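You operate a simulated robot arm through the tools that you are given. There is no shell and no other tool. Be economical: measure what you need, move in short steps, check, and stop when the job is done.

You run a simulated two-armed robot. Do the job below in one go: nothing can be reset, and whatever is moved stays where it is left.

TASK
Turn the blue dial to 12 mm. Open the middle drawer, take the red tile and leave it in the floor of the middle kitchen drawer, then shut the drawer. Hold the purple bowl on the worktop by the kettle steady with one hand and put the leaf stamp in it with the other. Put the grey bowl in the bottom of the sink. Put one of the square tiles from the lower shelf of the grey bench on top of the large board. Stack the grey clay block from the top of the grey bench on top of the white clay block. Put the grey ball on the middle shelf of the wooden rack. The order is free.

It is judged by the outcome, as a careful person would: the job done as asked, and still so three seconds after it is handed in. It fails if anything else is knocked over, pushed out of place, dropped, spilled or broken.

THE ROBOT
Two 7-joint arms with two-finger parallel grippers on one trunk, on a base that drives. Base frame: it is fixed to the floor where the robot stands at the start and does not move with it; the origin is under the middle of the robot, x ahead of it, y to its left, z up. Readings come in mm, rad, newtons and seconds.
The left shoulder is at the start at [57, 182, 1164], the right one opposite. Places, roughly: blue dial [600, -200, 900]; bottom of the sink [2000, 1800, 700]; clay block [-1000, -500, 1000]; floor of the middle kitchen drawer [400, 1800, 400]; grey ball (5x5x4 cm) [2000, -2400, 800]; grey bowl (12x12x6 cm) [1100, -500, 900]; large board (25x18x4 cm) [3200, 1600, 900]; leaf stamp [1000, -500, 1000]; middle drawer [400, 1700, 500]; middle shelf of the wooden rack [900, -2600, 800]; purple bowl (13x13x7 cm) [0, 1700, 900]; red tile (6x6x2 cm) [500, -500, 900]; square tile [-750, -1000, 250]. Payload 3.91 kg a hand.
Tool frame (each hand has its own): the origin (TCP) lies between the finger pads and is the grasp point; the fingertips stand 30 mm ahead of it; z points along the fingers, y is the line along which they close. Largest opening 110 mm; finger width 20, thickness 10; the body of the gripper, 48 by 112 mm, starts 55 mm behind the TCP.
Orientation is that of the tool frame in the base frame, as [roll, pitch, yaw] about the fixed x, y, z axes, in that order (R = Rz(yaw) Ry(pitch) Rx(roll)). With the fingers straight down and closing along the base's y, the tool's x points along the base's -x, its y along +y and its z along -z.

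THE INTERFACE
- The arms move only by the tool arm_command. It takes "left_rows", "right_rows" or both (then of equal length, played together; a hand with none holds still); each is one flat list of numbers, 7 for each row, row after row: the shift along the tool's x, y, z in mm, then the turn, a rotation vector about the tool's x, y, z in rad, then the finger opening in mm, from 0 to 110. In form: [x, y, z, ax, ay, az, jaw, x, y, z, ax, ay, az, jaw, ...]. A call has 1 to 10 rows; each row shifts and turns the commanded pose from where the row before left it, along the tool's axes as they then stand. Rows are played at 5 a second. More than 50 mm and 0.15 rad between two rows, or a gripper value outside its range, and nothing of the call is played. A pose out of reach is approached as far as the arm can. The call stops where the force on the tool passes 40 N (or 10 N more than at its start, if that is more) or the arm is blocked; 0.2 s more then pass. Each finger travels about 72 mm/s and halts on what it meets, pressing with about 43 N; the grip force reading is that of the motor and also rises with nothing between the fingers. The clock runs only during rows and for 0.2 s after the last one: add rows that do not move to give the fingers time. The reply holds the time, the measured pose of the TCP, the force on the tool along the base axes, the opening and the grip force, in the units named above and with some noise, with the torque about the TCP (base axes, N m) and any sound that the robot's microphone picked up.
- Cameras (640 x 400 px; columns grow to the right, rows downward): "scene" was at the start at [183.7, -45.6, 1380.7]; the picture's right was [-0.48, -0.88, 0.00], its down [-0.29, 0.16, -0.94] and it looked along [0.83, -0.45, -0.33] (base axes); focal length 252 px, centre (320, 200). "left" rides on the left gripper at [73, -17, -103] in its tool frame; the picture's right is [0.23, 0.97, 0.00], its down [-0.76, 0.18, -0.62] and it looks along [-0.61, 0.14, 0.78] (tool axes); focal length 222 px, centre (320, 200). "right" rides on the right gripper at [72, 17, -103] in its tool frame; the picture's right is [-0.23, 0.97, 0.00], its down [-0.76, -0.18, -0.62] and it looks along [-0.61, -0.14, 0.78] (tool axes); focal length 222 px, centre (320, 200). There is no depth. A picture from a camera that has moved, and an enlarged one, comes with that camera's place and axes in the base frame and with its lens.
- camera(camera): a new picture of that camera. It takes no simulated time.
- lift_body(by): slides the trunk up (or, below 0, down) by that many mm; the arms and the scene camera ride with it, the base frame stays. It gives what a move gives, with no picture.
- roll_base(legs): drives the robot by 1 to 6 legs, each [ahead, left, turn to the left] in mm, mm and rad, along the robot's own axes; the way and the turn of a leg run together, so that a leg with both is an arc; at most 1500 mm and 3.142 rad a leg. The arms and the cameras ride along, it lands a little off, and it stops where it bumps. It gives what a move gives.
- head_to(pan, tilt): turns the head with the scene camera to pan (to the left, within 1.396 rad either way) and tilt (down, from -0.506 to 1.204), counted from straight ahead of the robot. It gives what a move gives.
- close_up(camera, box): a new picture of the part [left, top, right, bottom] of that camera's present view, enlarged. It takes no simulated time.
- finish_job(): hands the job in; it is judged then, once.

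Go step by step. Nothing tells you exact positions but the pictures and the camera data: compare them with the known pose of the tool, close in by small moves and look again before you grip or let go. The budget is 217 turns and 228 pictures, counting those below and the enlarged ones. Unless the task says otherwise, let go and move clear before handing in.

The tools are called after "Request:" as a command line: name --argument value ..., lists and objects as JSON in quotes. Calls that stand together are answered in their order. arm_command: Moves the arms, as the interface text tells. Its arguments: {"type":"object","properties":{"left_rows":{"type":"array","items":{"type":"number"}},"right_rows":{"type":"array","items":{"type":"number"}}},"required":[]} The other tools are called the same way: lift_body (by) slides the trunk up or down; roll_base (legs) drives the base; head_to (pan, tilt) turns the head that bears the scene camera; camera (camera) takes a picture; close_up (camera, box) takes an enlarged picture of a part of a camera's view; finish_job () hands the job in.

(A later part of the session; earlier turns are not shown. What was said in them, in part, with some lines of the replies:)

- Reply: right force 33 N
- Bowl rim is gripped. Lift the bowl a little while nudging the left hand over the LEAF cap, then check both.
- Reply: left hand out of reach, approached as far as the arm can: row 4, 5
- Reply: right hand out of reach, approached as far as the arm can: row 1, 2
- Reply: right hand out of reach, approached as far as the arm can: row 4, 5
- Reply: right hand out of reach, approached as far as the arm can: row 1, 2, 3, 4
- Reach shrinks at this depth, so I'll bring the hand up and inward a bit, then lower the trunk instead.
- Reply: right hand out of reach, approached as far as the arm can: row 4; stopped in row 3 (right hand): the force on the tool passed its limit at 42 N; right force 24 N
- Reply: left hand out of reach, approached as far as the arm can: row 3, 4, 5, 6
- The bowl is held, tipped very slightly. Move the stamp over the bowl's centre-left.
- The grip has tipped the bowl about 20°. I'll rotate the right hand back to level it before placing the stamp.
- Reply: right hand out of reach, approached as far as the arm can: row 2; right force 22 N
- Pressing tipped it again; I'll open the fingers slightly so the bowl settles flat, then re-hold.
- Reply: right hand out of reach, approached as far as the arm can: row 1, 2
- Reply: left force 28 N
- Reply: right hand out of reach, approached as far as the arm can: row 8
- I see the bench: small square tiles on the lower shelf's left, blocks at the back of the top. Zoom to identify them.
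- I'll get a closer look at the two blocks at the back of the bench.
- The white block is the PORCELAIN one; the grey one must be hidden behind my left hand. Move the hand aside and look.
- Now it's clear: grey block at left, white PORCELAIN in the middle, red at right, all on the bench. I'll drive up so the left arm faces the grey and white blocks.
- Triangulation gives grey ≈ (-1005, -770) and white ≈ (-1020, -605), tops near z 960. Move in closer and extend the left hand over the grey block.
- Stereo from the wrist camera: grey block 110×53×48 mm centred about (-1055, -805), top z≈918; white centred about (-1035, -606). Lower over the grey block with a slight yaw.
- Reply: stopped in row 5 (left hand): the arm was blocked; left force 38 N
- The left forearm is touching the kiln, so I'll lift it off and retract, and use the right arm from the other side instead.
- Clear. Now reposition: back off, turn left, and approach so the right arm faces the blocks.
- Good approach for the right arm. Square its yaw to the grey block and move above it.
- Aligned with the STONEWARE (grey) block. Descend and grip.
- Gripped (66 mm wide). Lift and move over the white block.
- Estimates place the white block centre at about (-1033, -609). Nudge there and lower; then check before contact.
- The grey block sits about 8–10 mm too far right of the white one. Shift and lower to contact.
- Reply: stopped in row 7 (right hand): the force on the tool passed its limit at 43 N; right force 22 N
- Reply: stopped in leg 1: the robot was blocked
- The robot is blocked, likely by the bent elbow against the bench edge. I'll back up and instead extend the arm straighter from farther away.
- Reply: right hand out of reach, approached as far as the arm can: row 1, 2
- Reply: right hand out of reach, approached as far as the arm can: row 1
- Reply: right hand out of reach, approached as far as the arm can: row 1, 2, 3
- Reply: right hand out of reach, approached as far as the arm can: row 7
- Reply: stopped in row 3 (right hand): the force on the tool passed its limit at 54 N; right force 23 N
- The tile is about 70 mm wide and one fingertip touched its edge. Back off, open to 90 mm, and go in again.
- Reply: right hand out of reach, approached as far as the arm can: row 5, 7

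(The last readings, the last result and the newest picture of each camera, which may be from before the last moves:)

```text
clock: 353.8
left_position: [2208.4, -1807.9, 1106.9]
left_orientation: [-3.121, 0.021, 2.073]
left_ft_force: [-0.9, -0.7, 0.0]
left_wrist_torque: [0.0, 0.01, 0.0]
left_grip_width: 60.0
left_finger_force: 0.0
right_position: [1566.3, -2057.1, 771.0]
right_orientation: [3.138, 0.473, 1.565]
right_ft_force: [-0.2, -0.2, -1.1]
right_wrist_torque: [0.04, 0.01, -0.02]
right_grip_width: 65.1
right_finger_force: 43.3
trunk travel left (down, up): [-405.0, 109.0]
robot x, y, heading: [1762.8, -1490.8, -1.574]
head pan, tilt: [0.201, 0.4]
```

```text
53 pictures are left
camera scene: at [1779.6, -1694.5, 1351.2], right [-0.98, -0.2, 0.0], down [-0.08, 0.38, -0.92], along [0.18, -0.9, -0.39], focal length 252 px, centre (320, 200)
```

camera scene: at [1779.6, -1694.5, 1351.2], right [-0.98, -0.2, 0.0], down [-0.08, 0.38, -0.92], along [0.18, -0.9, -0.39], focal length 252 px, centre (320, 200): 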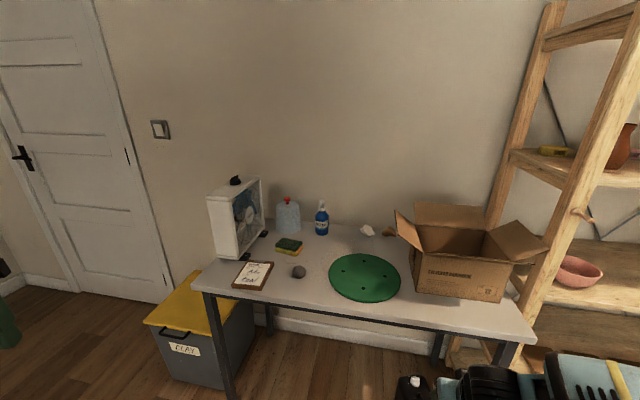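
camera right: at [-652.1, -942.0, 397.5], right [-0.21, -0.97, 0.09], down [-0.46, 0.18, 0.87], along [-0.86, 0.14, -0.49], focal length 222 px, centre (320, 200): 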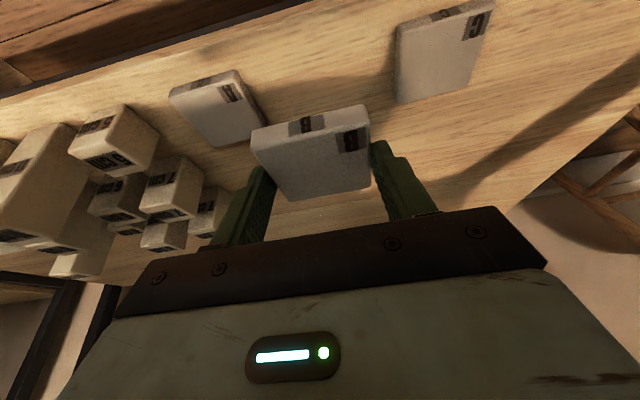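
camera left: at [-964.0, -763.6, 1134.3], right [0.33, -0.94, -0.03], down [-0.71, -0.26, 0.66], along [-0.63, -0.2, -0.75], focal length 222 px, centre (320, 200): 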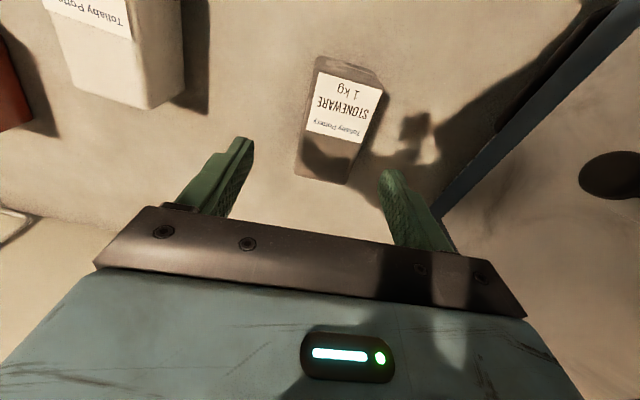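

The grey ball is on the small table at about (1984, -2358). Raise the right hand with the tile out of the way and square the left hand, then approach.

Request:
arm_command --left_rows '[0, 0, 0, 0, 0, 0.126, 80, 0, 0, 0, 0, 0, 0.126, 80, 0, 0, 0, 0, 0, 0.126, 80, 0, 0, 0, 0, 0, 0.126, 80, 0, -45, 0, 0, 0, 0, 80, 0, -45, 0, 0, 0, 0, 80, 0, -45, 0, 0, 0, 0, 80, 0, -45, 0, 0, 0, 0, 80, 0, -44, 0, 0, 0, 0, 80]' --right_rows '[-20, 0, -40, 0, 0, 0, 50, -20, 0, -40, 0, 0, 0, 50, -20, 0, -40, 0, 0, 0, 50, -20, 0, -40, 0, 0, 0, 50, -20, 0, -40, 0, 0, 0, 50, 0, 0, -45, 0, 0, 0, 50, 35, 0, -20, 0, 0, 0, 50, 35, 0, -18, 0, 0, 0, 50, 35, 0, -18, 0, 0, 0, 50]'

Request:
roll_base --legs '[[310, 0, 0]]'

Request:
camera --camera "left"

Request:
camera --camera "scene"

```text
clock: 355.8
left_position: [1984.1, -1806.9, 1110.3]
left_orientation: [-3.136, 0.03, 1.569]
left_ft_force: [-0.9, 0.1, 0.4]
left_wrist_torque: [-0.01, -0.04, 0.01]
left_grip_width: 79.7
left_finger_force: 0.1
right_position: [1567.0, -1913.4, 1036.4]
right_orientation: [3.136, 0.475, 1.565]
right_ft_force: [-0.8, -0.2, -1.9]
right_wrist_torque: [0.02, 0.01, 0.04]
right_grip_width: 65.1
right_finger_force: 43.1
trunk travel left (down, up): [-405.0, 109.0]
robot x, y, heading: [1764.0, -1491.5, -1.567]
head pan, tilt: [0.201, 0.4]
```

```text
clock: 357.8
left_position: [1985.4, -2115.5, 1110.2]
left_orientation: [-3.137, 0.03, 1.57]
left_ft_force: [-1.3, -0.1, 0.2]
left_wrist_torque: [0.01, 0.01, 0.0]
left_grip_width: 80.0
left_finger_force: 0.1
right_position: [1566.0, -2220.6, 1036.3]
right_orientation: [3.139, 0.477, 1.565]
right_ft_force: [0.5, 0.0, -1.9]
right_wrist_torque: [0.02, -0.07, -0.01]
right_grip_width: 65.2
right_finger_force: 43.1
trunk travel left (down, up): [-405.0, 109.0]
robot x, y, heading: [1757.7, -1798.1, -1.575]
head pan, tilt: [0.201, 0.4]
```

```text
52 pictures are left
camera left: at [1967.7, -2038.1, 1210.4], right [0.97, 0.22, -0.01], down [0.18, -0.74, 0.64], along [0.13, -0.63, -0.76], focal length 222 px, centre (320, 200)
```

left: 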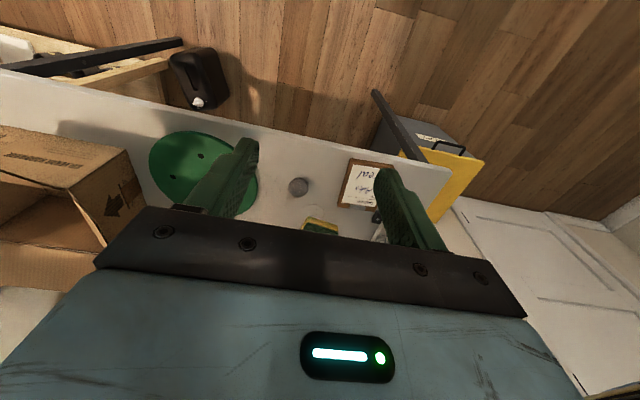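

```text
51 pictures are left
camera scene: at [1779.4, -2000.8, 1351.2], right [-0.98, -0.2, 0.0], down [-0.08, 0.38, -0.92], along [0.18, -0.9, -0.39], focal length 252 px, centre (320, 200)
```

scene: 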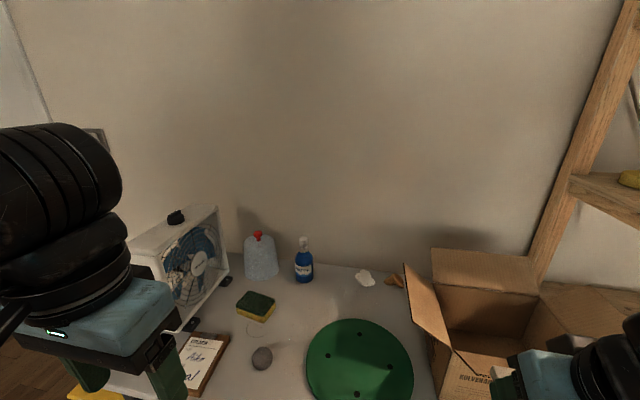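

Ball centre ≈ (1979, -2349, 806). Move the left hand above it.

Request:
arm_command --left_rows '[-40, -1, 28, 0, 0, 0, 80, -40, -1, 28, 0, 0, 0, 80, -40, -1, 28, 0, 0, 0, 80, -40, -1, 28, 0, 0, 0, 80, -40, -1, 28, 0, 0, 0, 80, -33, -1, 30, 0, 0, 0, 80, 0, 0, 35, 0, 0, 0, 80, 0, 0, 0, 0, 0, 0, 80]'

Request:
camera --camera "left"

```text
clock: 359.6
left_position: [1977.5, -2350.3, 913.2]
left_orientation: [-3.136, 0.031, 1.568]
left_ft_force: [0.7, -0.8, -0.3]
left_wrist_torque: [0.02, 0.0, -0.02]
left_grip_width: 80.0
left_finger_force: 0.0
right_position: [1566.6, -2219.0, 1037.2]
right_orientation: [3.138, 0.476, 1.566]
right_ft_force: [-0.4, 0.4, -1.4]
right_wrist_torque: [0.01, 0.01, 0.03]
right_grip_width: 65.4
right_finger_force: 43.3
trunk travel left (down, up): [-405.0, 109.0]
robot x, y, heading: [1761.3, -1796.0, -1.573]
head pan, tilt: [0.201, 0.4]
```

```text
50 pictures are left
camera left: at [1960.7, -2274.4, 1013.3], right [0.97, 0.22, -0.01], down [0.18, -0.74, 0.65], along [0.13, -0.63, -0.76], focal length 222 px, centre (320, 200)
```

left: 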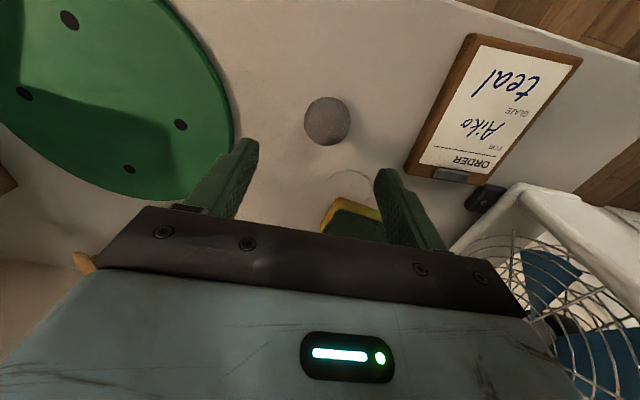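

Ball is right under the hand. Descend and grip.

Request:
arm_command --left_rows '[0, 3, 35, 0, 0, 0, 76, 0, 0, 35, 0, 0, 0, 76, 0, 0, 25, 0, 0, 0, 76, 0, 0, 0, 0, 0, 0, 60, 0, 0, 0, 0, 0, 0, 45, 0, 0, 0, 0, 0, 0, 30, 0, 0, 0, 0, 0, 0, 30, 0, 0, -20, 0, 0, 0, 30, 0, 0, -40, 0, 0, 0, 30]'

Request:
camera --camera "left"

```text
clock: 361.6
left_position: [1979.4, -2354.4, 876.9]
left_orientation: [-3.133, 0.03, 1.568]
left_ft_force: [0.0, -0.3, -0.4]
left_wrist_torque: [-0.01, -0.04, 0.01]
left_grip_width: 44.3
left_finger_force: 43.2
right_position: [1567.4, -2219.4, 1035.6]
right_orientation: [3.136, 0.477, 1.566]
right_ft_force: [0.2, 0.4, -2.4]
right_wrist_torque: [0.02, 0.01, 0.04]
right_grip_width: 65.0
right_finger_force: 43.3
trunk travel left (down, up): [-405.0, 109.0]
robot x, y, heading: [1760.5, -1795.5, -1.565]
head pan, tilt: [0.201, 0.4]
```

```text
49 pictures are left
camera left: at [1962.0, -2278.2, 977.9], right [0.97, 0.22, -0.01], down [0.18, -0.74, 0.65], along [0.14, -0.63, -0.76], focal length 222 px, centre (320, 200)
```

left: 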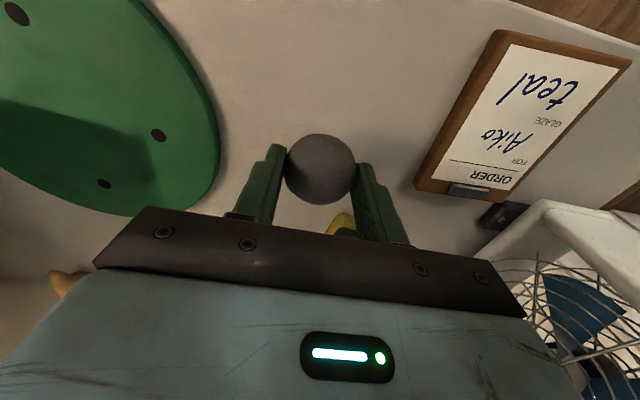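

Ball is held. Raise it, back away, and go look at the wooden rack.

Request:
arm_command --left_rows '[0, 0, -45, 0, 0, 0, 30, 0, 0, -45, 0, 0, 0, 30, 10, 0, -45, 0, 0, 0, 30, 30, 0, -30, 0, 0, 0, 30, 45, 0, 0, 0, 0, 0, 30, 45, 0, 0, 0, 0, 0, 30]'

Request:
roll_base --legs '[[-320, 0, 0], [0, -1000, 0]]'

Request:
head_to --pan 0.0 --tilt 0.4

Request:
camera --camera "scene"

```text
clock: 363.0
left_position: [1979.1, -2218.4, 1036.2]
left_orientation: [-3.136, 0.03, 1.569]
left_ft_force: [0.2, 1.1, -0.5]
left_wrist_torque: [-0.02, 0.01, -0.01]
left_grip_width: 44.0
left_finger_force: 42.9
right_position: [1567.1, -2219.5, 1036.4]
right_orientation: [3.136, 0.476, 1.568]
right_ft_force: [0.8, -0.1, -1.0]
right_wrist_torque: [0.03, 0.01, 0.0]
right_grip_width: 65.2
right_finger_force: 43.1
trunk travel left (down, up): [-405.0, 109.0]
robot x, y, heading: [1761.1, -1798.7, -1.57]
head pan, tilt: [0.201, 0.4]
```

```text
clock: 373.9
left_position: [994.9, -1901.9, 1036.8]
left_orientation: [-3.133, 0.029, 1.594]
left_ft_force: [-0.2, -0.8, -1.2]
left_wrist_torque: [-0.01, -0.01, -0.02]
left_grip_width: 44.2
left_finger_force: 42.4
right_position: [584.4, -1911.6, 1036.7]
right_orientation: [3.138, 0.476, 1.593]
right_ft_force: [1.1, -0.5, -0.8]
right_wrist_torque: [-0.01, 0.03, 0.02]
right_grip_width: 65.1
right_finger_force: 42.8
trunk travel left (down, up): [-405.0, 109.0]
robot x, y, heading: [769.2, -1486.2, -1.544]
head pan, tilt: [0.201, 0.4]
```

```text
clock: 374.6
left_position: [995.4, -1900.8, 1037.1]
left_orientation: [-3.134, 0.03, 1.596]
left_ft_force: [0.1, -0.5, -1.0]
left_wrist_torque: [0.02, -0.01, 0.01]
left_grip_width: 44.3
left_finger_force: 42.7
right_position: [584.0, -1912.8, 1036.5]
right_orientation: [3.138, 0.476, 1.594]
right_ft_force: [-0.3, 0.6, -0.6]
right_wrist_torque: [0.0, 0.03, 0.02]
right_grip_width: 65.3
right_finger_force: 43.8
trunk travel left (down, up): [-405.0, 109.0]
robot x, y, heading: [765.9, -1487.2, -1.548]
head pan, tilt: [0.0, 0.4]
```

```text
48 pictures are left
camera scene: at [771.9, -1690.9, 1351.2], right [-1.0, -0.03, 0.0], down [-0.01, 0.39, -0.92], along [0.02, -0.92, -0.39], focal length 252 px, centre (320, 200)
```

scene: 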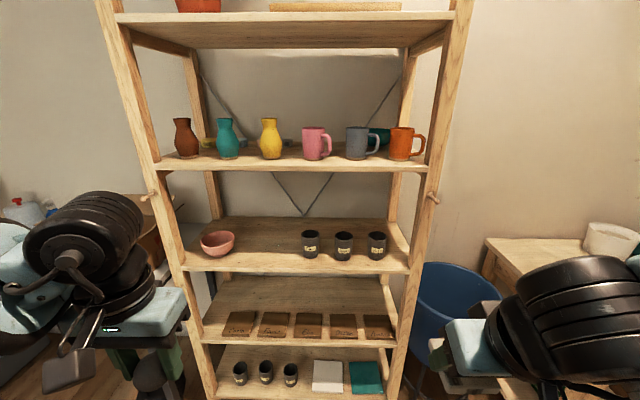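

The middle (third) shelf holds a pink bowl and three jars with clear room between (x≈850–1070). I'll tilt the left hand forward 0.7 rad, lower it, retract the right hand, and approach.

Request:
arm_command --left_rows '[0, 0, 0, 0, -0.14, 0, 30, 0, 0, 0, 0, -0.14, 0, 30, 0, 0, 0, 0, -0.14, 0, 30, 0, 0, 0, 0, -0.14, 0, 30, 0, 0, 0, 0, -0.14, 0, 30, 28, 0, 33, 0, 0, 0, 30, 28, 0, 33, 0, 0, 0, 30]' --right_rows '[35, 0, -18, 0, 0, 0, 50, 35, 0, -18, 0, 0, 0, 50, 35, 0, -18, 0, 0, 0, 50, 0, 0, 0, 0, 0, 0, 50, 0, 0, 0, 0, 0, 0, 50, 0, 0, 0, 0, 0, 0, 50, 0, 0, 0, 0, 0, 0, 50]'

Request:
roll_base --legs '[[300, 0, -0.02]]'

Request:
camera --camera "scene"

Request:
camera --camera "left"

```text
clock: 376.2
left_position: [991.7, -1922.0, 954.3]
left_orientation: [-3.132, 0.73, 1.601]
left_ft_force: [0.5, 0.3, -0.4]
left_wrist_torque: [0.01, -0.01, 0.0]
left_grip_width: 44.3
left_finger_force: 43.1
left hand out of reach, approached as far as the arm can: row 5
right_position: [601.3, -1871.9, 1053.4]
right_orientation: [3.137, 0.476, 1.592]
right_ft_force: [-0.3, -0.5, -0.2]
right_wrist_torque: [0.0, 0.01, -0.04]
right_grip_width: 65.2
right_finger_force: 43.3
right hand out of reach, approached as far as the arm can: row 1, 2, 3
trunk travel left (down, up): [-405.0, 109.0]
robot x, y, heading: [764.4, -1484.3, -1.546]
head pan, tilt: [0.0, 0.4]
```

```text
clock: 378.2
left_position: [987.8, -2221.4, 954.8]
left_orientation: [-3.132, 0.73, 1.581]
left_ft_force: [-0.4, 0.3, -1.7]
left_wrist_torque: [-0.01, 0.03, 0.01]
left_grip_width: 44.6
left_finger_force: 42.8
right_position: [598.2, -2164.0, 1053.3]
right_orientation: [3.139, 0.474, 1.574]
right_ft_force: [1.2, 0.3, -1.1]
right_wrist_torque: [0.0, -0.02, -0.01]
right_grip_width: 65.0
right_finger_force: 42.6
trunk travel left (down, up): [-405.0, 109.0]
robot x, y, heading: [767.1, -1778.8, -1.565]
head pan, tilt: [0.0, 0.4]
```

```text
47 pictures are left
camera scene: at [772.5, -1987.0, 1351.2], right [-1.0, -0.01, 0.0], down [0.0, 0.39, -0.92], along [0.01, -0.92, -0.39], focal length 252 px, centre (320, 200)
```

scene: 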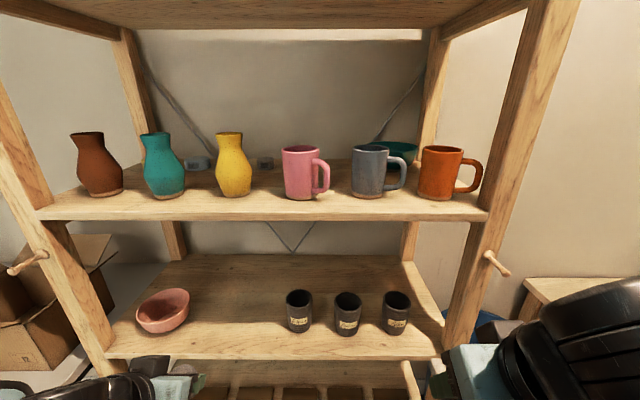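

```text
46 pictures are left
camera left: at [970.1, -2098.9, 982.7], right [0.97, 0.17, -0.16], down [0.18, -0.15, 0.97], along [0.14, -0.97, -0.18], focal length 222 px, centre (320, 200)
```

left: 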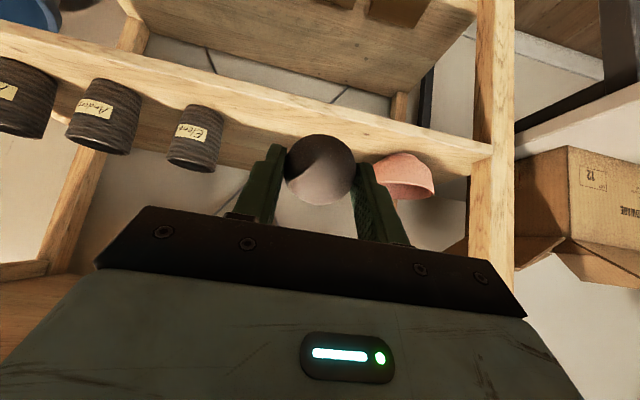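

Stereo gives the middle shelf's front edge at y≈-2358, top z≈840. Approach at a safe height, then check.

Request:
arm_command --left_rows '[20, -18, 22, 0, 0, 0, 30]'

Request:
roll_base --legs '[[100, 0, 0]]'

Request:
arm_command --left_rows '[-24.6, 0, 22, 0, 0, 0, 30, -24.6, 0, 22, 0, 0, 0, 30, -24.6, 0, 22, 0, 0, 0, 30]'

Request:
camera --camera "left"

Request:
head_to --pan 0.35 --tilt 0.7

Request:
camera --camera "scene"

```text
clock: 378.6
left_position: [969.1, -2222.4, 925.2]
left_orientation: [-3.132, 0.731, 1.58]
left_ft_force: [0.3, 0.0, -1.0]
left_wrist_torque: [0.01, -0.02, 0.02]
left_grip_width: 44.5
left_finger_force: 43.0
right_position: [597.9, -2162.3, 1053.4]
right_orientation: [3.138, 0.475, 1.573]
right_ft_force: [-0.6, 0.1, -1.9]
right_wrist_torque: [0.01, 0.02, 0.0]
right_grip_width: 65.0
right_finger_force: 42.6
trunk travel left (down, up): [-405.0, 109.0]
robot x, y, heading: [769.3, -1781.5, -1.569]
head pan, tilt: [0.0, 0.4]
```

```text
clock: 379.8
left_position: [971.1, -2321.0, 925.2]
left_orientation: [-3.132, 0.729, 1.583]
left_ft_force: [0.5, 0.1, -1.2]
left_wrist_torque: [-0.02, 0.01, -0.03]
left_grip_width: 43.9
left_finger_force: 42.5
right_position: [599.4, -2261.8, 1054.5]
right_orientation: [3.137, 0.475, 1.575]
right_ft_force: [0.0, 0.0, -1.0]
right_wrist_torque: [-0.02, -0.03, -0.01]
right_grip_width: 65.2
right_finger_force: 43.0
trunk travel left (down, up): [-405.0, 109.0]
robot x, y, heading: [769.2, -1878.8, -1.564]
head pan, tilt: [0.0, 0.4]
```

```text
clock: 380.6
left_position: [969.4, -2419.5, 926.8]
left_orientation: [-3.132, 0.73, 1.581]
left_ft_force: [0.4, -0.1, -1.1]
left_wrist_torque: [0.0, 0.0, 0.02]
left_grip_width: 44.3
left_finger_force: 43.1
right_position: [599.5, -2262.7, 1052.3]
right_orientation: [3.14, 0.475, 1.575]
right_ft_force: [-0.1, -0.1, -1.0]
right_wrist_torque: [0.0, 0.03, 0.0]
right_grip_width: 64.9
right_finger_force: 42.6
trunk travel left (down, up): [-405.0, 109.0]
robot x, y, heading: [772.8, -1877.9, -1.566]
head pan, tilt: [0.0, 0.4]
```

```text
45 pictures are left
camera left: at [952.0, -2296.9, 955.0], right [0.97, 0.17, -0.16], down [0.18, -0.15, 0.97], along [0.14, -0.97, -0.18], focal length 222 px, centre (320, 200)
```

left: 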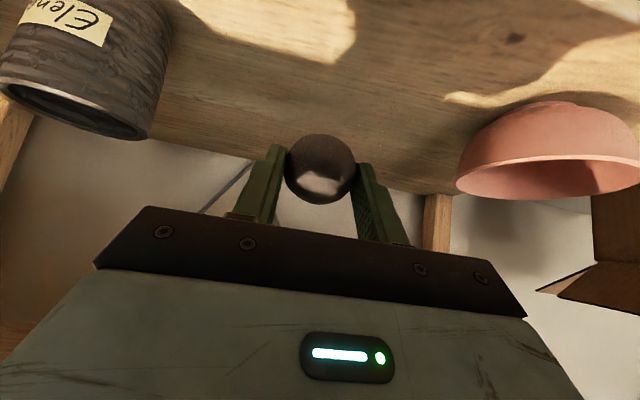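

```text
clock: 381.4
left_position: [970.1, -2419.4, 926.4]
left_orientation: [-3.133, 0.728, 1.581]
left_ft_force: [-0.2, 0.2, -1.3]
left_wrist_torque: [0.0, -0.02, -0.01]
left_grip_width: 44.0
left_finger_force: 43.2
right_position: [599.8, -2261.3, 1053.9]
right_orientation: [3.139, 0.477, 1.575]
right_ft_force: [-0.4, -0.3, -1.1]
right_wrist_torque: [0.0, 0.01, 0.0]
right_grip_width: 65.4
right_finger_force: 43.1
trunk travel left (down, up): [-405.0, 109.0]
robot x, y, heading: [775.8, -1881.9, -1.567]
head pan, tilt: [0.351, 0.7]
```

```text
44 pictures are left
camera scene: at [802.4, -2072.1, 1324.4], right [-0.94, -0.35, 0.0], down [-0.23, 0.6, -0.77], along [0.27, -0.72, -0.64], focal length 252 px, centre (320, 200)
```

scene: 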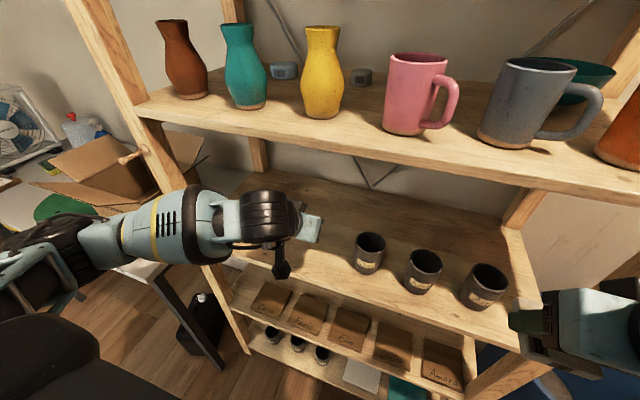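

Hand is well over the shelf between bowl and jars. Lower to contact.

Request:
arm_command --left_rows '[8, 0, 9, 0, 0, 0, 30, 8, 0, 9, 0, 0, 0, 30, 6.7, 0, 7.5, 0, 0, 0, 30, 4, 0, 4.5, 0, 0, 0, 30, 2.7, 0, 3, 0, 0, 0, 30, 2, 0, 2.2, 0, 0, 0, 30, 2, 0, 2.2, 0, 0, 0, 30, 2, 0, 2.2, 0, 0, 0, 30]'

Request:
camera --camera "left"

```text
clock: 383.2
left_position: [972.3, -2420.0, 871.8]
left_orientation: [-3.133, 0.73, 1.581]
left_ft_force: [0.0, -0.5, -1.6]
left_wrist_torque: [0.0, -0.03, 0.01]
left_grip_width: 44.2
left_finger_force: 42.6
right_position: [599.5, -2261.3, 1054.0]
right_orientation: [3.139, 0.475, 1.573]
right_ft_force: [-1.0, -0.5, -1.5]
right_wrist_torque: [0.03, 0.01, 0.02]
right_grip_width: 65.2
right_finger_force: 43.1
trunk travel left (down, up): [-405.0, 109.0]
robot x, y, heading: [773.4, -1880.5, -1.567]
head pan, tilt: [0.351, 0.7]
```

```text
43 pictures are left
camera left: at [953.2, -2296.0, 900.6], right [0.97, 0.17, -0.16], down [0.18, -0.15, 0.97], along [0.15, -0.97, -0.18], focal length 222 px, centre (320, 200)
```

left: 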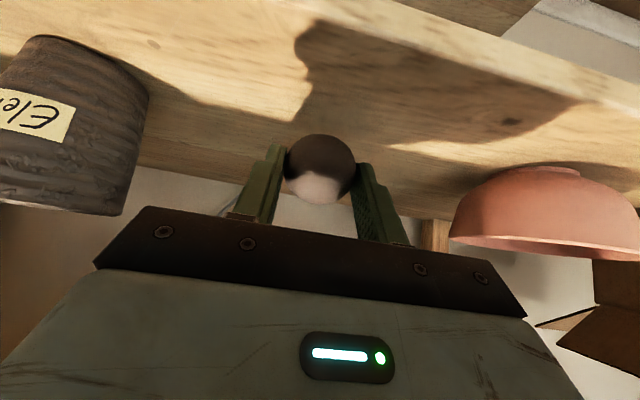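

No contact yet; continue down in small steps.

Request:
arm_command --left_rows '[3.3, 0, 3.7, 0, 0, 0, 30, 3.3, 0, 3.7, 0, 0, 0, 30, 3.3, 0, 3.7, 0, 0, 0, 30, 2.7, 0, 3, 0, 0, 0, 30, 2.7, 0, 3, 0, 0, 0, 30, 2, 0, 2.2, 0, 0, 0, 30, 2, 0, 2.2, 0, 0, 0, 30, 2, 0, 2.2, 0, 0, 0, 30, 2, 0, 2.2, 0, 0, 0, 30]'

Request:
camera --camera "left"

```text
clock: 384.6
left_position: [970.7, -2423.1, 857.0]
left_orientation: [-3.127, 0.752, 1.585]
left_ft_force: [0.8, 8.0, 17.9]
left_wrist_torque: [0.03, -0.08, 0.03]
left_grip_width: 44.2
left_finger_force: 43.1
right_position: [599.7, -2261.3, 1053.6]
right_orientation: [3.138, 0.474, 1.577]
right_ft_force: [-0.2, -0.3, -0.8]
right_wrist_torque: [0.02, 0.02, -0.04]
right_grip_width: 65.0
right_finger_force: 43.0
trunk travel left (down, up): [-405.0, 109.0]
robot x, y, heading: [770.5, -1877.6, -1.563]
head pan, tilt: [0.351, 0.7]
stopped in row 6 (left hand): the force on the tool passed its limit at 44 N (the readings are from after the stop); the commanded pose is now the measured one
```

```text
42 pictures are left
camera left: at [952.5, -2299.0, 882.9], right [0.97, 0.17, -0.17], down [0.19, -0.13, 0.97], along [0.14, -0.98, -0.16], focal length 222 px, centre (320, 200)
```

left: 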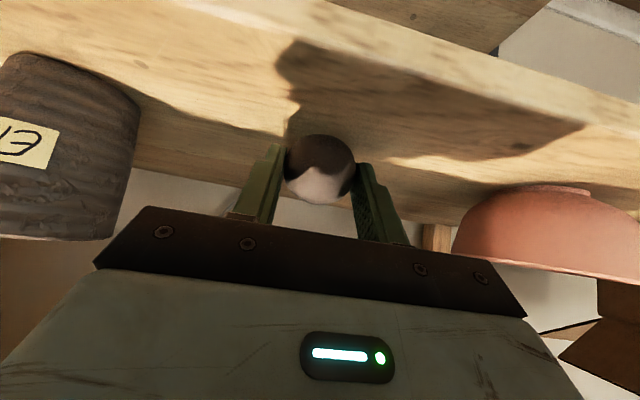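

Contact. To let the flattened ball rest flat, I'll lift slightly, untilt by 0.4 rad, touch down again, then release.

Request:
arm_command --left_rows '[-6.5, 0, -7.5, 0, 0, 0, 30, 0, 0, -3, 0, 0.14, 0, 30, 0, 0, 0, 0, 0.14, 0, 30, 0, 0, 0, 0, 0.14, 0, 30, 1, 0, 3, 0, 0, 0, 30, 1, 0, 3, 0, 0, 0, 30, 1, 0, 3, 0, 0, 0, 30, 1, 0, 3, 0, 0, 0, 30, 1, 0, 3, 0, 0, 0, 30]'

Request:
camera --camera "left"

```text
clock: 386.5
left_position: [969.9, -2420.6, 859.4]
left_orientation: [-3.127, 0.339, 1.583]
left_ft_force: [0.4, 9.2, 18.9]
left_wrist_torque: [0.45, -0.06, 0.02]
left_grip_width: 43.9
left_finger_force: 43.2
right_position: [600.5, -2260.2, 1053.1]
right_orientation: [3.139, 0.473, 1.576]
right_ft_force: [-0.7, 0.5, -1.2]
right_wrist_torque: [0.05, 0.02, 0.0]
right_grip_width: 65.1
right_finger_force: 43.4
trunk travel left (down, up): [-405.0, 109.0]
robot x, y, heading: [770.1, -1878.7, -1.563]
head pan, tilt: [0.351, 0.7]
stopped in row 9 (left hand): the force on the tool passed its limit at 44 N (the readings are from after the stop); the commanded pose is now the measured one
```

```text
41 pictures are left
camera left: at [953.4, -2318.5, 932.6], right [0.97, 0.22, -0.09], down [0.19, -0.51, 0.84], along [0.14, -0.83, -0.54], focal length 222 px, centre (320, 200)
```

left: 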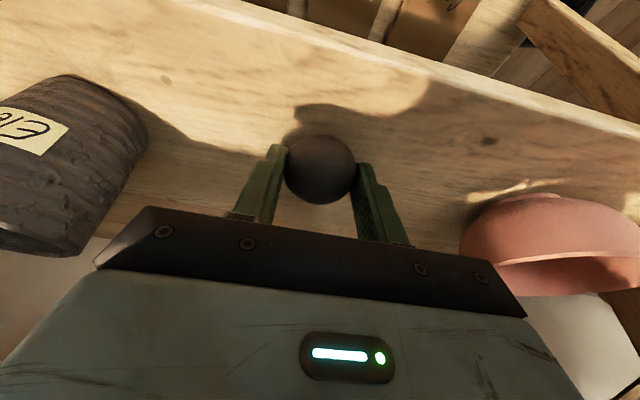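

Resting on the shelf. Open gently and withdraw up and back.

Request:
arm_command --left_rows '[0, 0, -1, 0, 0, 0, 46, 0, 0, 0, 0, 0, 0, 54, 0, 0, 0, 0, 0, 0, 66, 0, 0, 0, 0, 0, 0, 72, 0, 0, -15, 0, 0, 0, 72, 0, 0, -25, 0, 0, 0, 72, 0, 0, -30, 0, 0, 0, 72, 0, 0, 0, 0, 0, 0, 72]'

Request:
camera --camera "left"

```text
clock: 388.3
left_position: [974.1, -2397.7, 922.1]
left_orientation: [-3.129, 0.337, 1.584]
left_ft_force: [0.0, 0.4, -0.3]
left_wrist_torque: [0.0, 0.02, -0.03]
left_grip_width: 72.0
left_finger_force: 0.1
right_position: [600.4, -2262.0, 1054.3]
right_orientation: [3.137, 0.474, 1.576]
right_ft_force: [-0.5, 0.2, -1.2]
right_wrist_torque: [0.03, 0.02, 0.0]
right_grip_width: 65.1
right_finger_force: 43.0
trunk travel left (down, up): [-405.0, 109.0]
robot x, y, heading: [769.9, -1879.4, -1.563]
head pan, tilt: [0.351, 0.7]
```

```text
40 pictures are left
camera left: at [955.9, -2295.5, 995.4], right [0.97, 0.22, -0.09], down [0.19, -0.51, 0.84], along [0.14, -0.83, -0.54], focal length 222 px, centre (320, 200)
```

left: 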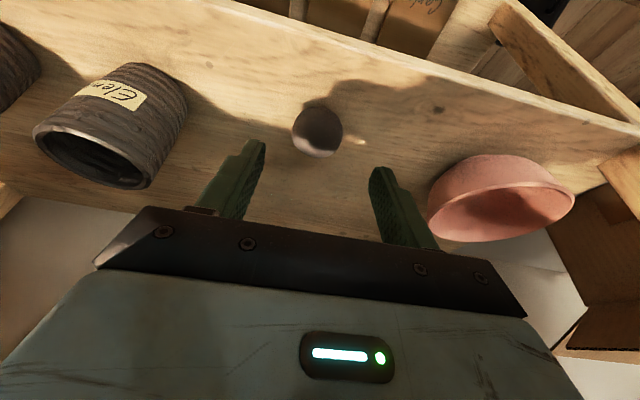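

The ball sits on the middle shelf. Now deliver the tile: back out, return round the west side, and go along the kitchen aisle toward the large board.

Request:
roll_base --legs '[[-350, 0, 0], [0, -890, 0], [0, 0, 3.14]]'

Request:
roll_base --legs '[[1500, 0, 0], [920, 0, 0], [0, -1500, 0], [0, -1300, 0]]'

Request:
head_to --pan -0.3 --tilt 0.5

Request:
camera --camera "scene"

```text
clock: 405.6
left_position: [-327.4, -1031.9, 921.2]
left_orientation: [-3.128, 0.336, -1.527]
left_ft_force: [-0.4, -0.5, 0.0]
left_wrist_torque: [-0.02, -0.02, 0.0]
left_grip_width: 72.2
left_finger_force: 0.1
right_position: [51.4, -1156.8, 1053.6]
right_orientation: [3.139, 0.473, -1.534]
right_ft_force: [0.0, 0.4, -0.8]
right_wrist_torque: [0.02, 0.02, 0.07]
right_grip_width: 65.2
right_finger_force: 42.8
trunk travel left (down, up): [-405.0, 109.0]
robot x, y, heading: [-108.4, -1543.1, 1.613]
head pan, tilt: [0.351, 0.7]
```

```text
clock: 416.8
left_position: [-426.2, 1289.2, 924.9]
left_orientation: [-3.134, 0.337, -1.529]
left_ft_force: [0.4, 0.1, 0.1]
left_wrist_torque: [-0.02, 0.01, 0.01]
left_grip_width: 72.0
left_finger_force: 0.1
right_position: [-48.1, 1164.0, 1054.6]
right_orientation: [3.134, 0.476, -1.538]
right_ft_force: [-0.9, 0.4, -0.8]
right_wrist_torque: [-0.01, -0.01, -0.01]
right_grip_width: 65.1
right_finger_force: 43.0
trunk travel left (down, up): [-405.0, 109.0]
robot x, y, heading: [-212.7, 776.2, 1.611]
head pan, tilt: [0.351, 0.7]
stopped in leg 2: the robot was blocked; the commanded pose is now the measured one
```

```text
clock: 417.8
left_position: [-427.0, 1290.1, 925.8]
left_orientation: [-3.136, 0.336, -1.531]
left_ft_force: [-0.6, 0.3, 1.0]
left_wrist_torque: [-0.01, 0.02, 0.0]
left_grip_width: 72.2
left_finger_force: 0.1
right_position: [-49.3, 1162.7, 1054.8]
right_orientation: [3.132, 0.479, -1.54]
right_ft_force: [-0.4, -0.9, -0.6]
right_wrist_torque: [-0.04, 0.01, 0.0]
right_grip_width: 65.0
right_finger_force: 42.6
trunk travel left (down, up): [-405.0, 109.0]
robot x, y, heading: [-213.8, 780.7, 1.61]
head pan, tilt: [-0.3, 0.499]
```

```text
39 pictures are left
camera scene: at [-186.4, 974.1, 1342.9], right [0.97, -0.26, -0.01], down [-0.13, -0.46, -0.88], along [0.22, 0.85, -0.48], focal length 252 px, centre (320, 200)
```

scene: 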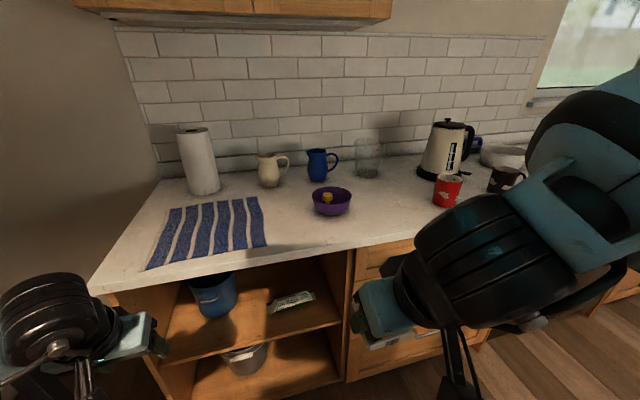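

I was blocked on the left side. Look left to see what was touched before moving on.

Request:
head_to --pan 0.8 --tilt 0.5

Request:
camera --camera "scene"

```text
clock: 419.1
left_position: [-426.1, 1289.4, 923.8]
left_orientation: [-3.136, 0.336, -1.531]
left_ft_force: [-0.3, -0.8, 0.5]
left_wrist_torque: [-0.02, 0.0, 0.03]
left_grip_width: 72.2
left_finger_force: 0.2
right_position: [-47.8, 1163.4, 1053.5]
right_orientation: [3.133, 0.479, -1.538]
right_ft_force: [-0.2, -0.5, -2.4]
right_wrist_torque: [-0.02, -0.02, 0.01]
right_grip_width: 65.3
right_finger_force: 43.0
trunk travel left (down, up): [-405.0, 109.0]
robot x, y, heading: [-211.6, 783.3, 1.61]
head pan, tilt: [0.799, 0.499]
```

```text
38 pictures are left
camera scene: at [-277.4, 947.2, 1343.2], right [0.67, 0.74, 0.0], down [0.35, -0.32, -0.88], along [-0.65, 0.59, -0.47], focal length 252 px, centre (320, 200)
```

scene: 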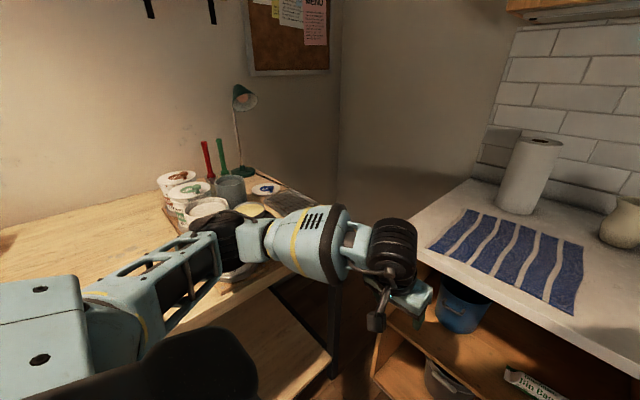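

Request:
close_up --camera "scene" --box '[140, 120, 340, 300]'

```text
2.22 times, centred on (240, 210) of scene
camera zoom: at [-277.4, 947.2, 1343.2], right [0.67, 0.74, 0.0], down [0.35, -0.32, -0.88], along [-0.65, 0.59, -0.47], focal length 559 px, centre (498, 178)
```

zoom: 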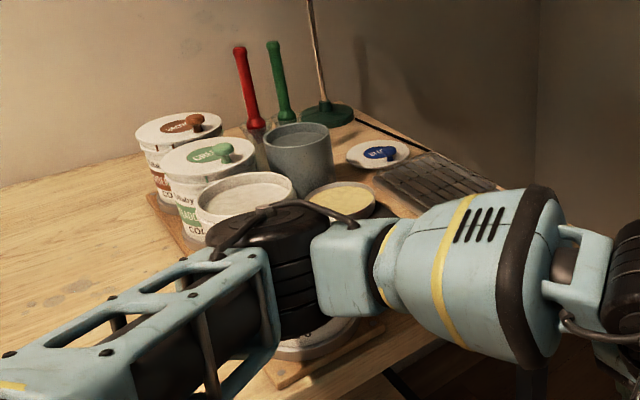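

Everything there is upright. Sidestep right away from it, straighten, and continue along the aisle.

Request:
roll_base --legs '[[0, -300, 0], [100, 0, -0.04], [0, -1400, 0], [0, -1300, 0]]'

Request:
head_to --pan -0.3 --tilt 0.5

Request:
camera --camera "scene"

```text
clock: 446.4
left_position: [2582.4, 1399.4, 920.2]
left_orientation: [-3.129, 0.333, -1.552]
left_ft_force: [0.0, -0.1, -0.4]
left_wrist_torque: [0.02, 0.0, -0.03]
left_grip_width: 71.9
left_finger_force: 0.1
right_position: [2955.7, 1265.9, 1054.4]
right_orientation: [3.138, 0.475, -1.558]
right_ft_force: [0.4, 0.3, -1.1]
right_wrist_torque: [-0.01, -0.02, 0.0]
right_grip_width: 65.0
right_finger_force: 43.1
trunk travel left (down, up): [-405.0, 109.0]
robot x, y, heading: [2788.1, 883.2, 1.59]
head pan, tilt: [0.799, 0.499]
```

```text
clock: 447.7
left_position: [2581.3, 1400.9, 920.4]
left_orientation: [-3.129, 0.331, -1.552]
left_ft_force: [0.1, -0.1, 0.1]
left_wrist_torque: [0.01, 0.0, -0.01]
left_grip_width: 72.0
left_finger_force: 0.0
right_position: [2956.0, 1266.8, 1054.6]
right_orientation: [3.139, 0.475, -1.559]
right_ft_force: [-0.9, 0.0, -1.2]
right_wrist_torque: [-0.04, 0.02, 0.02]
right_grip_width: 65.1
right_finger_force: 43.0
trunk travel left (down, up): [-405.0, 109.0]
robot x, y, heading: [2785.6, 878.2, 1.586]
head pan, tilt: [-0.3, 0.499]
```

```text
36 pictures are left
camera scene: at [2812.1, 1081.7, 1342.1], right [0.96, -0.28, 0.0], down [-0.13, -0.46, -0.88], along [0.25, 0.84, -0.48], focal length 252 px, centre (320, 200)
```

scene: 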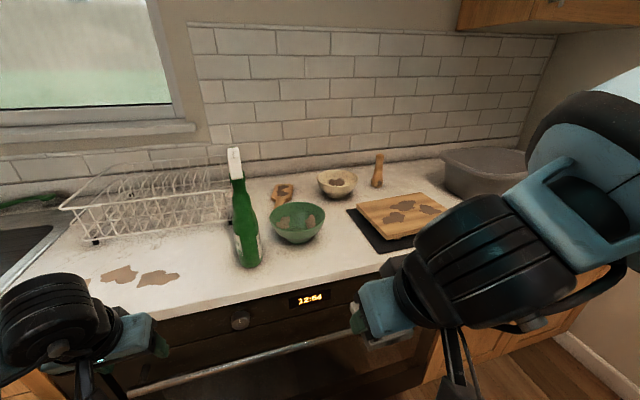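

The large wooden board is at about (3240, 1650). Raise and retract the left hand clear of the counter, then move the robot in front of the board.

Request:
arm_command --left_rows '[-14, 0, -42, 0, 0, 0, 60, -14, 0, -42, 0, 0, 0, 60, -14, 0, -42, 0, 0, 0, 60, -14, 0, -42, 0, 0, 0, 60, 42, 0, -14, 0, 0, 0, 60, 42, 0, -14, 0, 0, 0, 60, 42, 0, -14, 0, 0, 0, 60, 42, 0, -14, 0, 0, 0, 60]'

Request:
roll_base --legs '[[0, -270, -0.016], [170, 0, 0]]'

Request:
camera --camera "right"

Request:
camera --camera "scene"

```text
clock: 449.5
left_position: [2583.8, 1219.9, 1095.7]
left_orientation: [-3.13, 0.334, -1.551]
left_ft_force: [0.4, -0.5, -0.5]
left_wrist_torque: [0.01, -0.02, -0.01]
left_grip_width: 60.1
left_finger_force: 0.0
right_position: [2955.4, 1265.7, 1053.9]
right_orientation: [3.139, 0.475, -1.559]
right_ft_force: [-0.4, -0.3, -0.6]
right_wrist_torque: [0.0, 0.01, 0.0]
right_grip_width: 65.0
right_finger_force: 43.0
trunk travel left (down, up): [-405.0, 109.0]
robot x, y, heading: [2785.3, 885.2, 1.587]
head pan, tilt: [-0.3, 0.499]
```

```text
clock: 453.6
left_position: [2860.5, 1392.6, 1094.5]
left_orientation: [-3.129, 0.333, -1.567]
left_ft_force: [0.6, 0.7, 0.4]
left_wrist_torque: [-0.01, 0.01, -0.04]
left_grip_width: 60.0
left_finger_force: 0.1
right_position: [3235.2, 1434.2, 1052.7]
right_orientation: [3.138, 0.472, -1.575]
right_ft_force: [0.4, 0.1, -1.2]
right_wrist_torque: [-0.03, 0.0, 0.01]
right_grip_width: 65.0
right_finger_force: 43.1
trunk travel left (down, up): [-405.0, 109.0]
robot x, y, heading: [3057.2, 1053.7, 1.57]
head pan, tilt: [-0.3, 0.499]
```

```text
35 pictures are left
camera right: at [3216.6, 1321.4, 1112.0], right [-0.97, 0.2, 0.11], down [0.18, 0.39, 0.9], along [0.14, 0.9, -0.42], focal length 222 px, centre (320, 200)
```

right: 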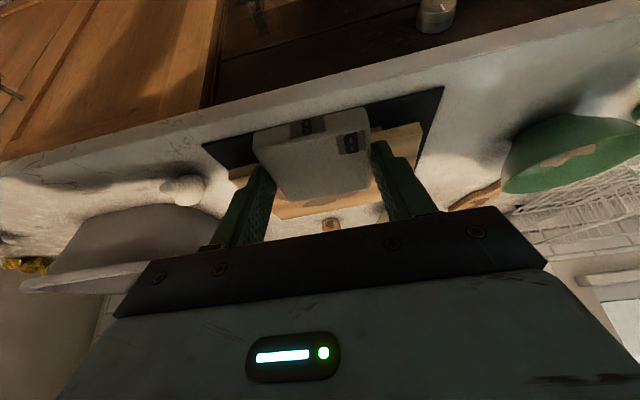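

```text
34 pictures are left
camera scene: at [3087.5, 1251.1, 1342.0], right [0.96, -0.3, 0.0], down [-0.14, -0.46, -0.88], along [0.26, 0.84, -0.48], focal length 252 px, centre (320, 200)
```

scene: 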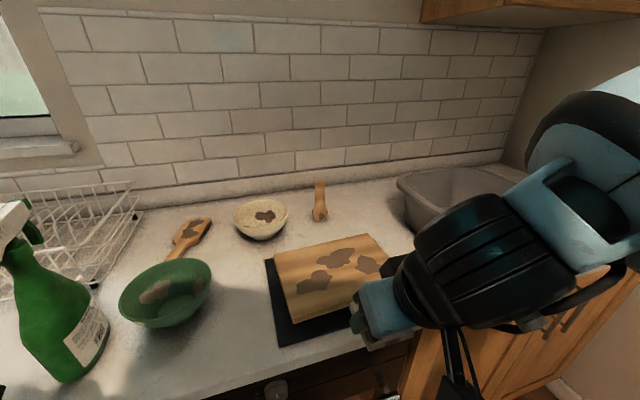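

Board centre ≈ (3242, 1642), top z≈926. Straighten the tile's tilt and move it over the board.

Request:
roll_base --legs '[[60, 0, 0]]'

Request:
arm_command --right_rows '[0, 0, 0, 0, 0.083, 0, 50, -42.5, -2, 17.6, 0, 0, 0, 50, -42.5, -2, 17.6, 0, 0, 0, 50, -42.5, -1, 17.6, 0, 0, 0, 50, 15, 0, 35, 0, 0, 0, 50, 0, 0, 0, 0, 0, 0, 50]'

Request:
camera --camera "right"

Request:
camera --camera "scene"

```text
clock: 454.5
left_position: [2860.3, 1451.2, 1095.8]
left_orientation: [-3.128, 0.331, -1.567]
left_ft_force: [0.5, 1.0, 0.1]
left_wrist_torque: [-0.04, 0.0, -0.04]
left_grip_width: 60.2
left_finger_force: 0.1
right_position: [3235.0, 1491.1, 1054.0]
right_orientation: [3.139, 0.473, -1.576]
right_ft_force: [-0.4, -0.1, -0.2]
right_wrist_torque: [-0.05, -0.02, 0.01]
right_grip_width: 65.3
right_finger_force: 43.5
trunk travel left (down, up): [-405.0, 109.0]
robot x, y, heading: [3058.5, 1115.0, 1.57]
head pan, tilt: [-0.3, 0.499]
```

```text
clock: 455.9
left_position: [2860.3, 1451.8, 1095.1]
left_orientation: [-3.129, 0.333, -1.566]
left_ft_force: [-0.8, 0.2, 0.0]
left_wrist_torque: [-0.02, 0.0, 0.04]
left_grip_width: 60.1
left_finger_force: 0.1
right_position: [3240.9, 1629.6, 1016.2]
right_orientation: [3.138, 0.389, -1.573]
right_ft_force: [0.3, 0.5, -1.2]
right_wrist_torque: [0.01, -0.01, 0.0]
right_grip_width: 65.2
right_finger_force: 42.9
trunk travel left (down, up): [-405.0, 109.0]
robot x, y, heading: [3060.4, 1109.3, 1.569]
head pan, tilt: [-0.3, 0.499]
```

```text
33 pictures are left
camera right: at [3222.8, 1523.3, 1083.4], right [-0.97, 0.21, 0.09], down [0.18, 0.47, 0.87], along [0.14, 0.86, -0.49], focal length 222 px, centre (320, 200)
```

right: 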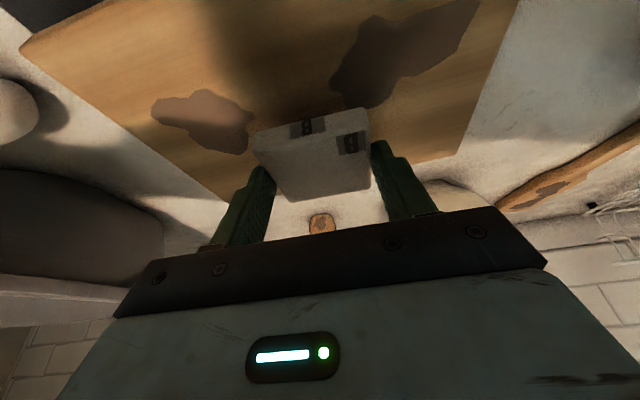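

```text
32 pictures are left
camera scene: at [3087.4, 1309.2, 1342.2], right [0.96, -0.3, 0.0], down [-0.14, -0.46, -0.88], along [0.26, 0.84, -0.48], focal length 252 px, centre (320, 200)
```

scene: 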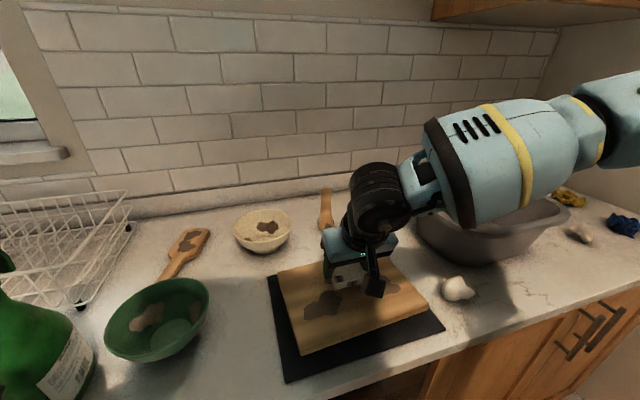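

Projection shows the tile will land near the board's middle. Lower to contact.

Request:
arm_command --right_rows '[7.6, 0, 18.5, 0, 0, 0, 50, 5.7, 0, 13.9, 0, 0, 0, 50, 3, 0, 7, 0, 0, 0, 50, 1.5, 0, 3.7, 0, 0, 0, 50, 1.2, 0, 2.8, 0, 0, 0, 50, 1.2, 0, 2.8, 0, 0, 0, 50, 1.2, 0, 2.8, 0, 0, 0, 50, 1.2, 0, 2.8, 0, 0, 0, 50, 1.2, 0, 2.8, 0, 0, 0, 50]'

Request:
camera --camera "right"

Request:
close_up --camera "scene" --box '[240, 180, 460, 380]'

```text
clock: 456.7
left_position: [2860.7, 1451.1, 1096.2]
left_orientation: [-3.127, 0.336, -1.569]
left_ft_force: [-0.3, 0.8, 0.1]
left_wrist_torque: [-0.01, 0.0, 0.02]
left_grip_width: 60.1
left_finger_force: 0.0
right_position: [3237.9, 1633.6, 985.3]
right_orientation: [3.135, 0.415, -1.574]
right_ft_force: [1.3, -7.8, 20.7]
right_wrist_torque: [-0.53, -0.38, -0.06]
right_grip_width: 65.2
right_finger_force: 42.7
trunk travel left (down, up): [-405.0, 109.0]
robot x, y, heading: [3058.8, 1109.2, 1.57]
head pan, tilt: [-0.3, 0.499]
stopped in row 3 (right hand): the force on the tool passed its limit at 44 N (the readings are from after the stop); the commanded pose is now the measured one
```

```text
31 pictures are left
camera right: at [3220.9, 1524.9, 1049.8], right [-0.97, 0.21, 0.1], down [0.18, 0.45, 0.88], along [0.14, 0.87, -0.47], focal length 222 px, centre (320, 200)
```

right: 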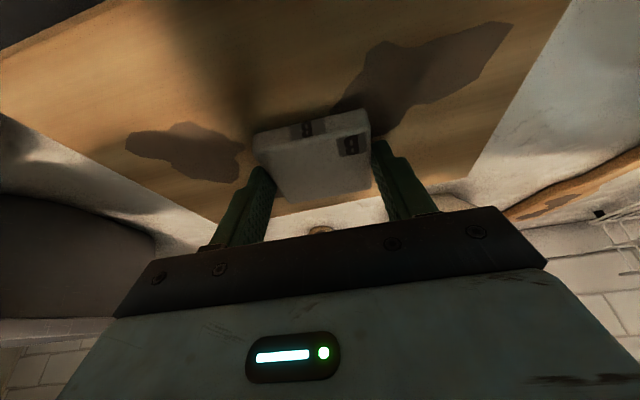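

```text
2.00 times, centred on (350, 280) of scene
camera zoom: at [3087.5, 1308.0, 1342.4], right [0.95, -0.3, 0.0], down [-0.14, -0.46, -0.88], along [0.26, 0.84, -0.48], focal length 503 px, centre (260, 40)
```

zoom: 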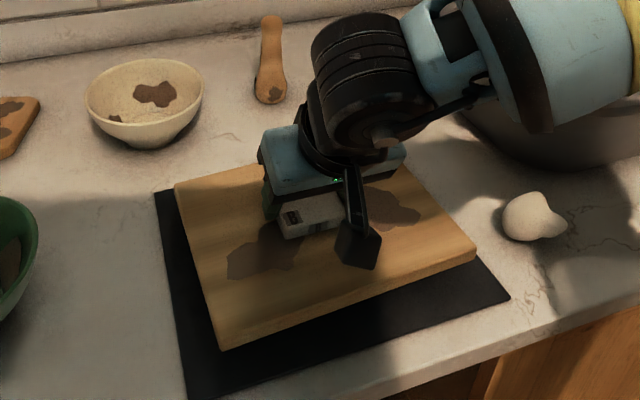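

Contact with the board, tile flat to within a degree or so. Open gently and retreat along the finger axis.

Request:
arm_command --right_rows '[0, 0, -1, 0, -0.015, 0, 62, 0, 0, 0, 0, 0, 0, 68, 0, 0, 0, 0, 0, 0, 76, 0, 0, 0, 0, 0, 0, 84, 0, 0, -12, 0, 0, 0, 84, 0, 0, -25, 0, 0, 0, 84, 0, 0, -40, 0, 0, 0, 84, 0, 0, -40, 0, 0, 0, 84]'

Request:
camera --camera "right"

Request:
camera --camera "scene"

```text
clock: 458.5
left_position: [2860.8, 1451.9, 1095.8]
left_orientation: [-3.13, 0.333, -1.569]
left_ft_force: [0.6, 0.3, -1.7]
left_wrist_torque: [0.04, 0.01, -0.01]
left_grip_width: 60.2
left_finger_force: 0.1
right_position: [3237.9, 1583.7, 1087.4]
right_orientation: [3.134, 0.424, -1.574]
right_ft_force: [-0.6, -0.1, -0.1]
right_wrist_torque: [-0.01, 0.02, -0.03]
right_grip_width: 84.0
right_finger_force: 0.1
trunk travel left (down, up): [-405.0, 109.0]
robot x, y, heading: [3063.7, 1114.3, 1.571]
head pan, tilt: [-0.3, 0.499]
```

```text
29 pictures are left
camera right: at [3220.7, 1473.7, 1152.0], right [-0.97, 0.21, 0.1], down [0.18, 0.44, 0.88], along [0.14, 0.87, -0.46], focal length 222 px, centre (320, 200)
```

right: 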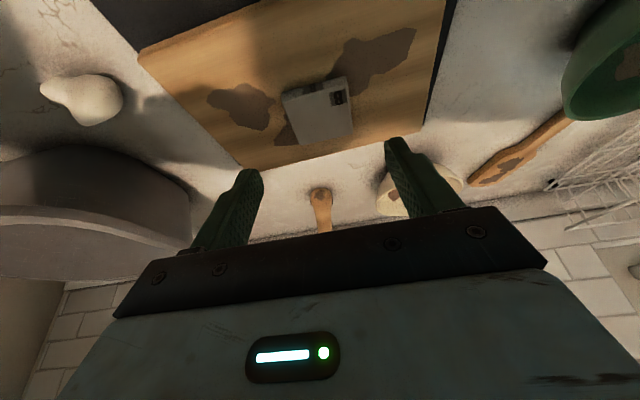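

```text
28 pictures are left
camera scene: at [3087.5, 1308.2, 1342.3], right [0.96, -0.3, 0.0], down [-0.14, -0.46, -0.88], along [0.26, 0.84, -0.48], focal length 252 px, centre (320, 200)
```

scene: 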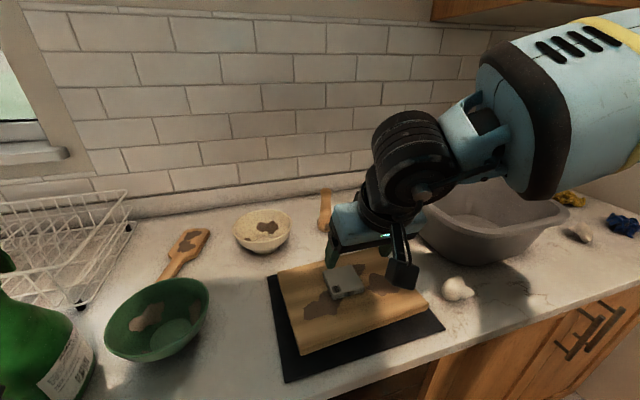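

The tile lies flat on the large board. Back the robot clear, then hand in.

Request:
roll_base --legs '[[-250, 0, 0]]'

Request:
close_up --camera "scene" --box '[220, 160, 460, 310]'

```text
clock: 460.3
left_position: [2859.7, 1201.3, 1095.1]
left_orientation: [-3.129, 0.333, -1.567]
left_ft_force: [0.3, -0.6, 0.7]
left_wrist_torque: [0.03, -0.01, 0.03]
left_grip_width: 59.9
left_finger_force: 0.0
right_position: [3237.9, 1333.5, 1086.4]
right_orientation: [3.135, 0.423, -1.575]
right_ft_force: [-0.5, -0.7, -0.2]
right_wrist_torque: [-0.01, 0.01, 0.01]
right_grip_width: 83.8
right_finger_force: 0.1
trunk travel left (down, up): [-405.0, 109.0]
robot x, y, heading: [3062.8, 863.1, 1.568]
head pan, tilt: [-0.3, 0.499]
```

```text
2.67 times, centred on (340, 235) of scene
camera zoom: at [3087.4, 1059.5, 1342.1], right [0.96, -0.3, 0.0], down [-0.14, -0.46, -0.88], along [0.26, 0.84, -0.48], focal length 671 px, centre (267, 107)
```

zoom: 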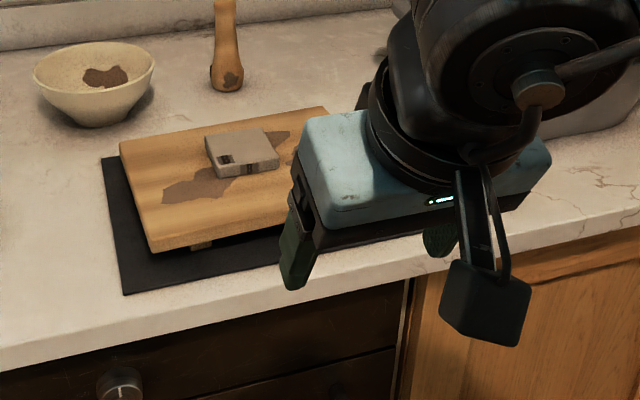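

The tile sits flat on the board and both hands are empty and clear, so I'm handing the job in.

Request:
finish_job

```text
The job is handed in.
```

I did all seven tasks and handed the job in; two accidental bumps along the way are the only doubts I have about it.

- **Dial:** it points at the 12 mm mark.
- **Red tile:** it lies on the bare floor of the middle drawer, and the drawer is shut.
- **Leaf stamp:** it stands in the purple bowl, which I held with the other hand while placing it.
- **Grey bowl:** it sits upright in the bottom of the sink.
- **Square tile:** the middle of the three from the lower shelf lies flat on the large board.
- **Grey clay block:** it is stacked on the white porcelain block on the grey bench.
- **Grey ball:** it rests on the middle shelf of the wooden rack.

**Bumps:** my left forearm pressed on the kiln while I reached for the clay block. Later my left elbow pushed against the glaze tubs on the wooden table. Nothing fell and everything looked upright afterwards, but a tub may have shifted slightly.
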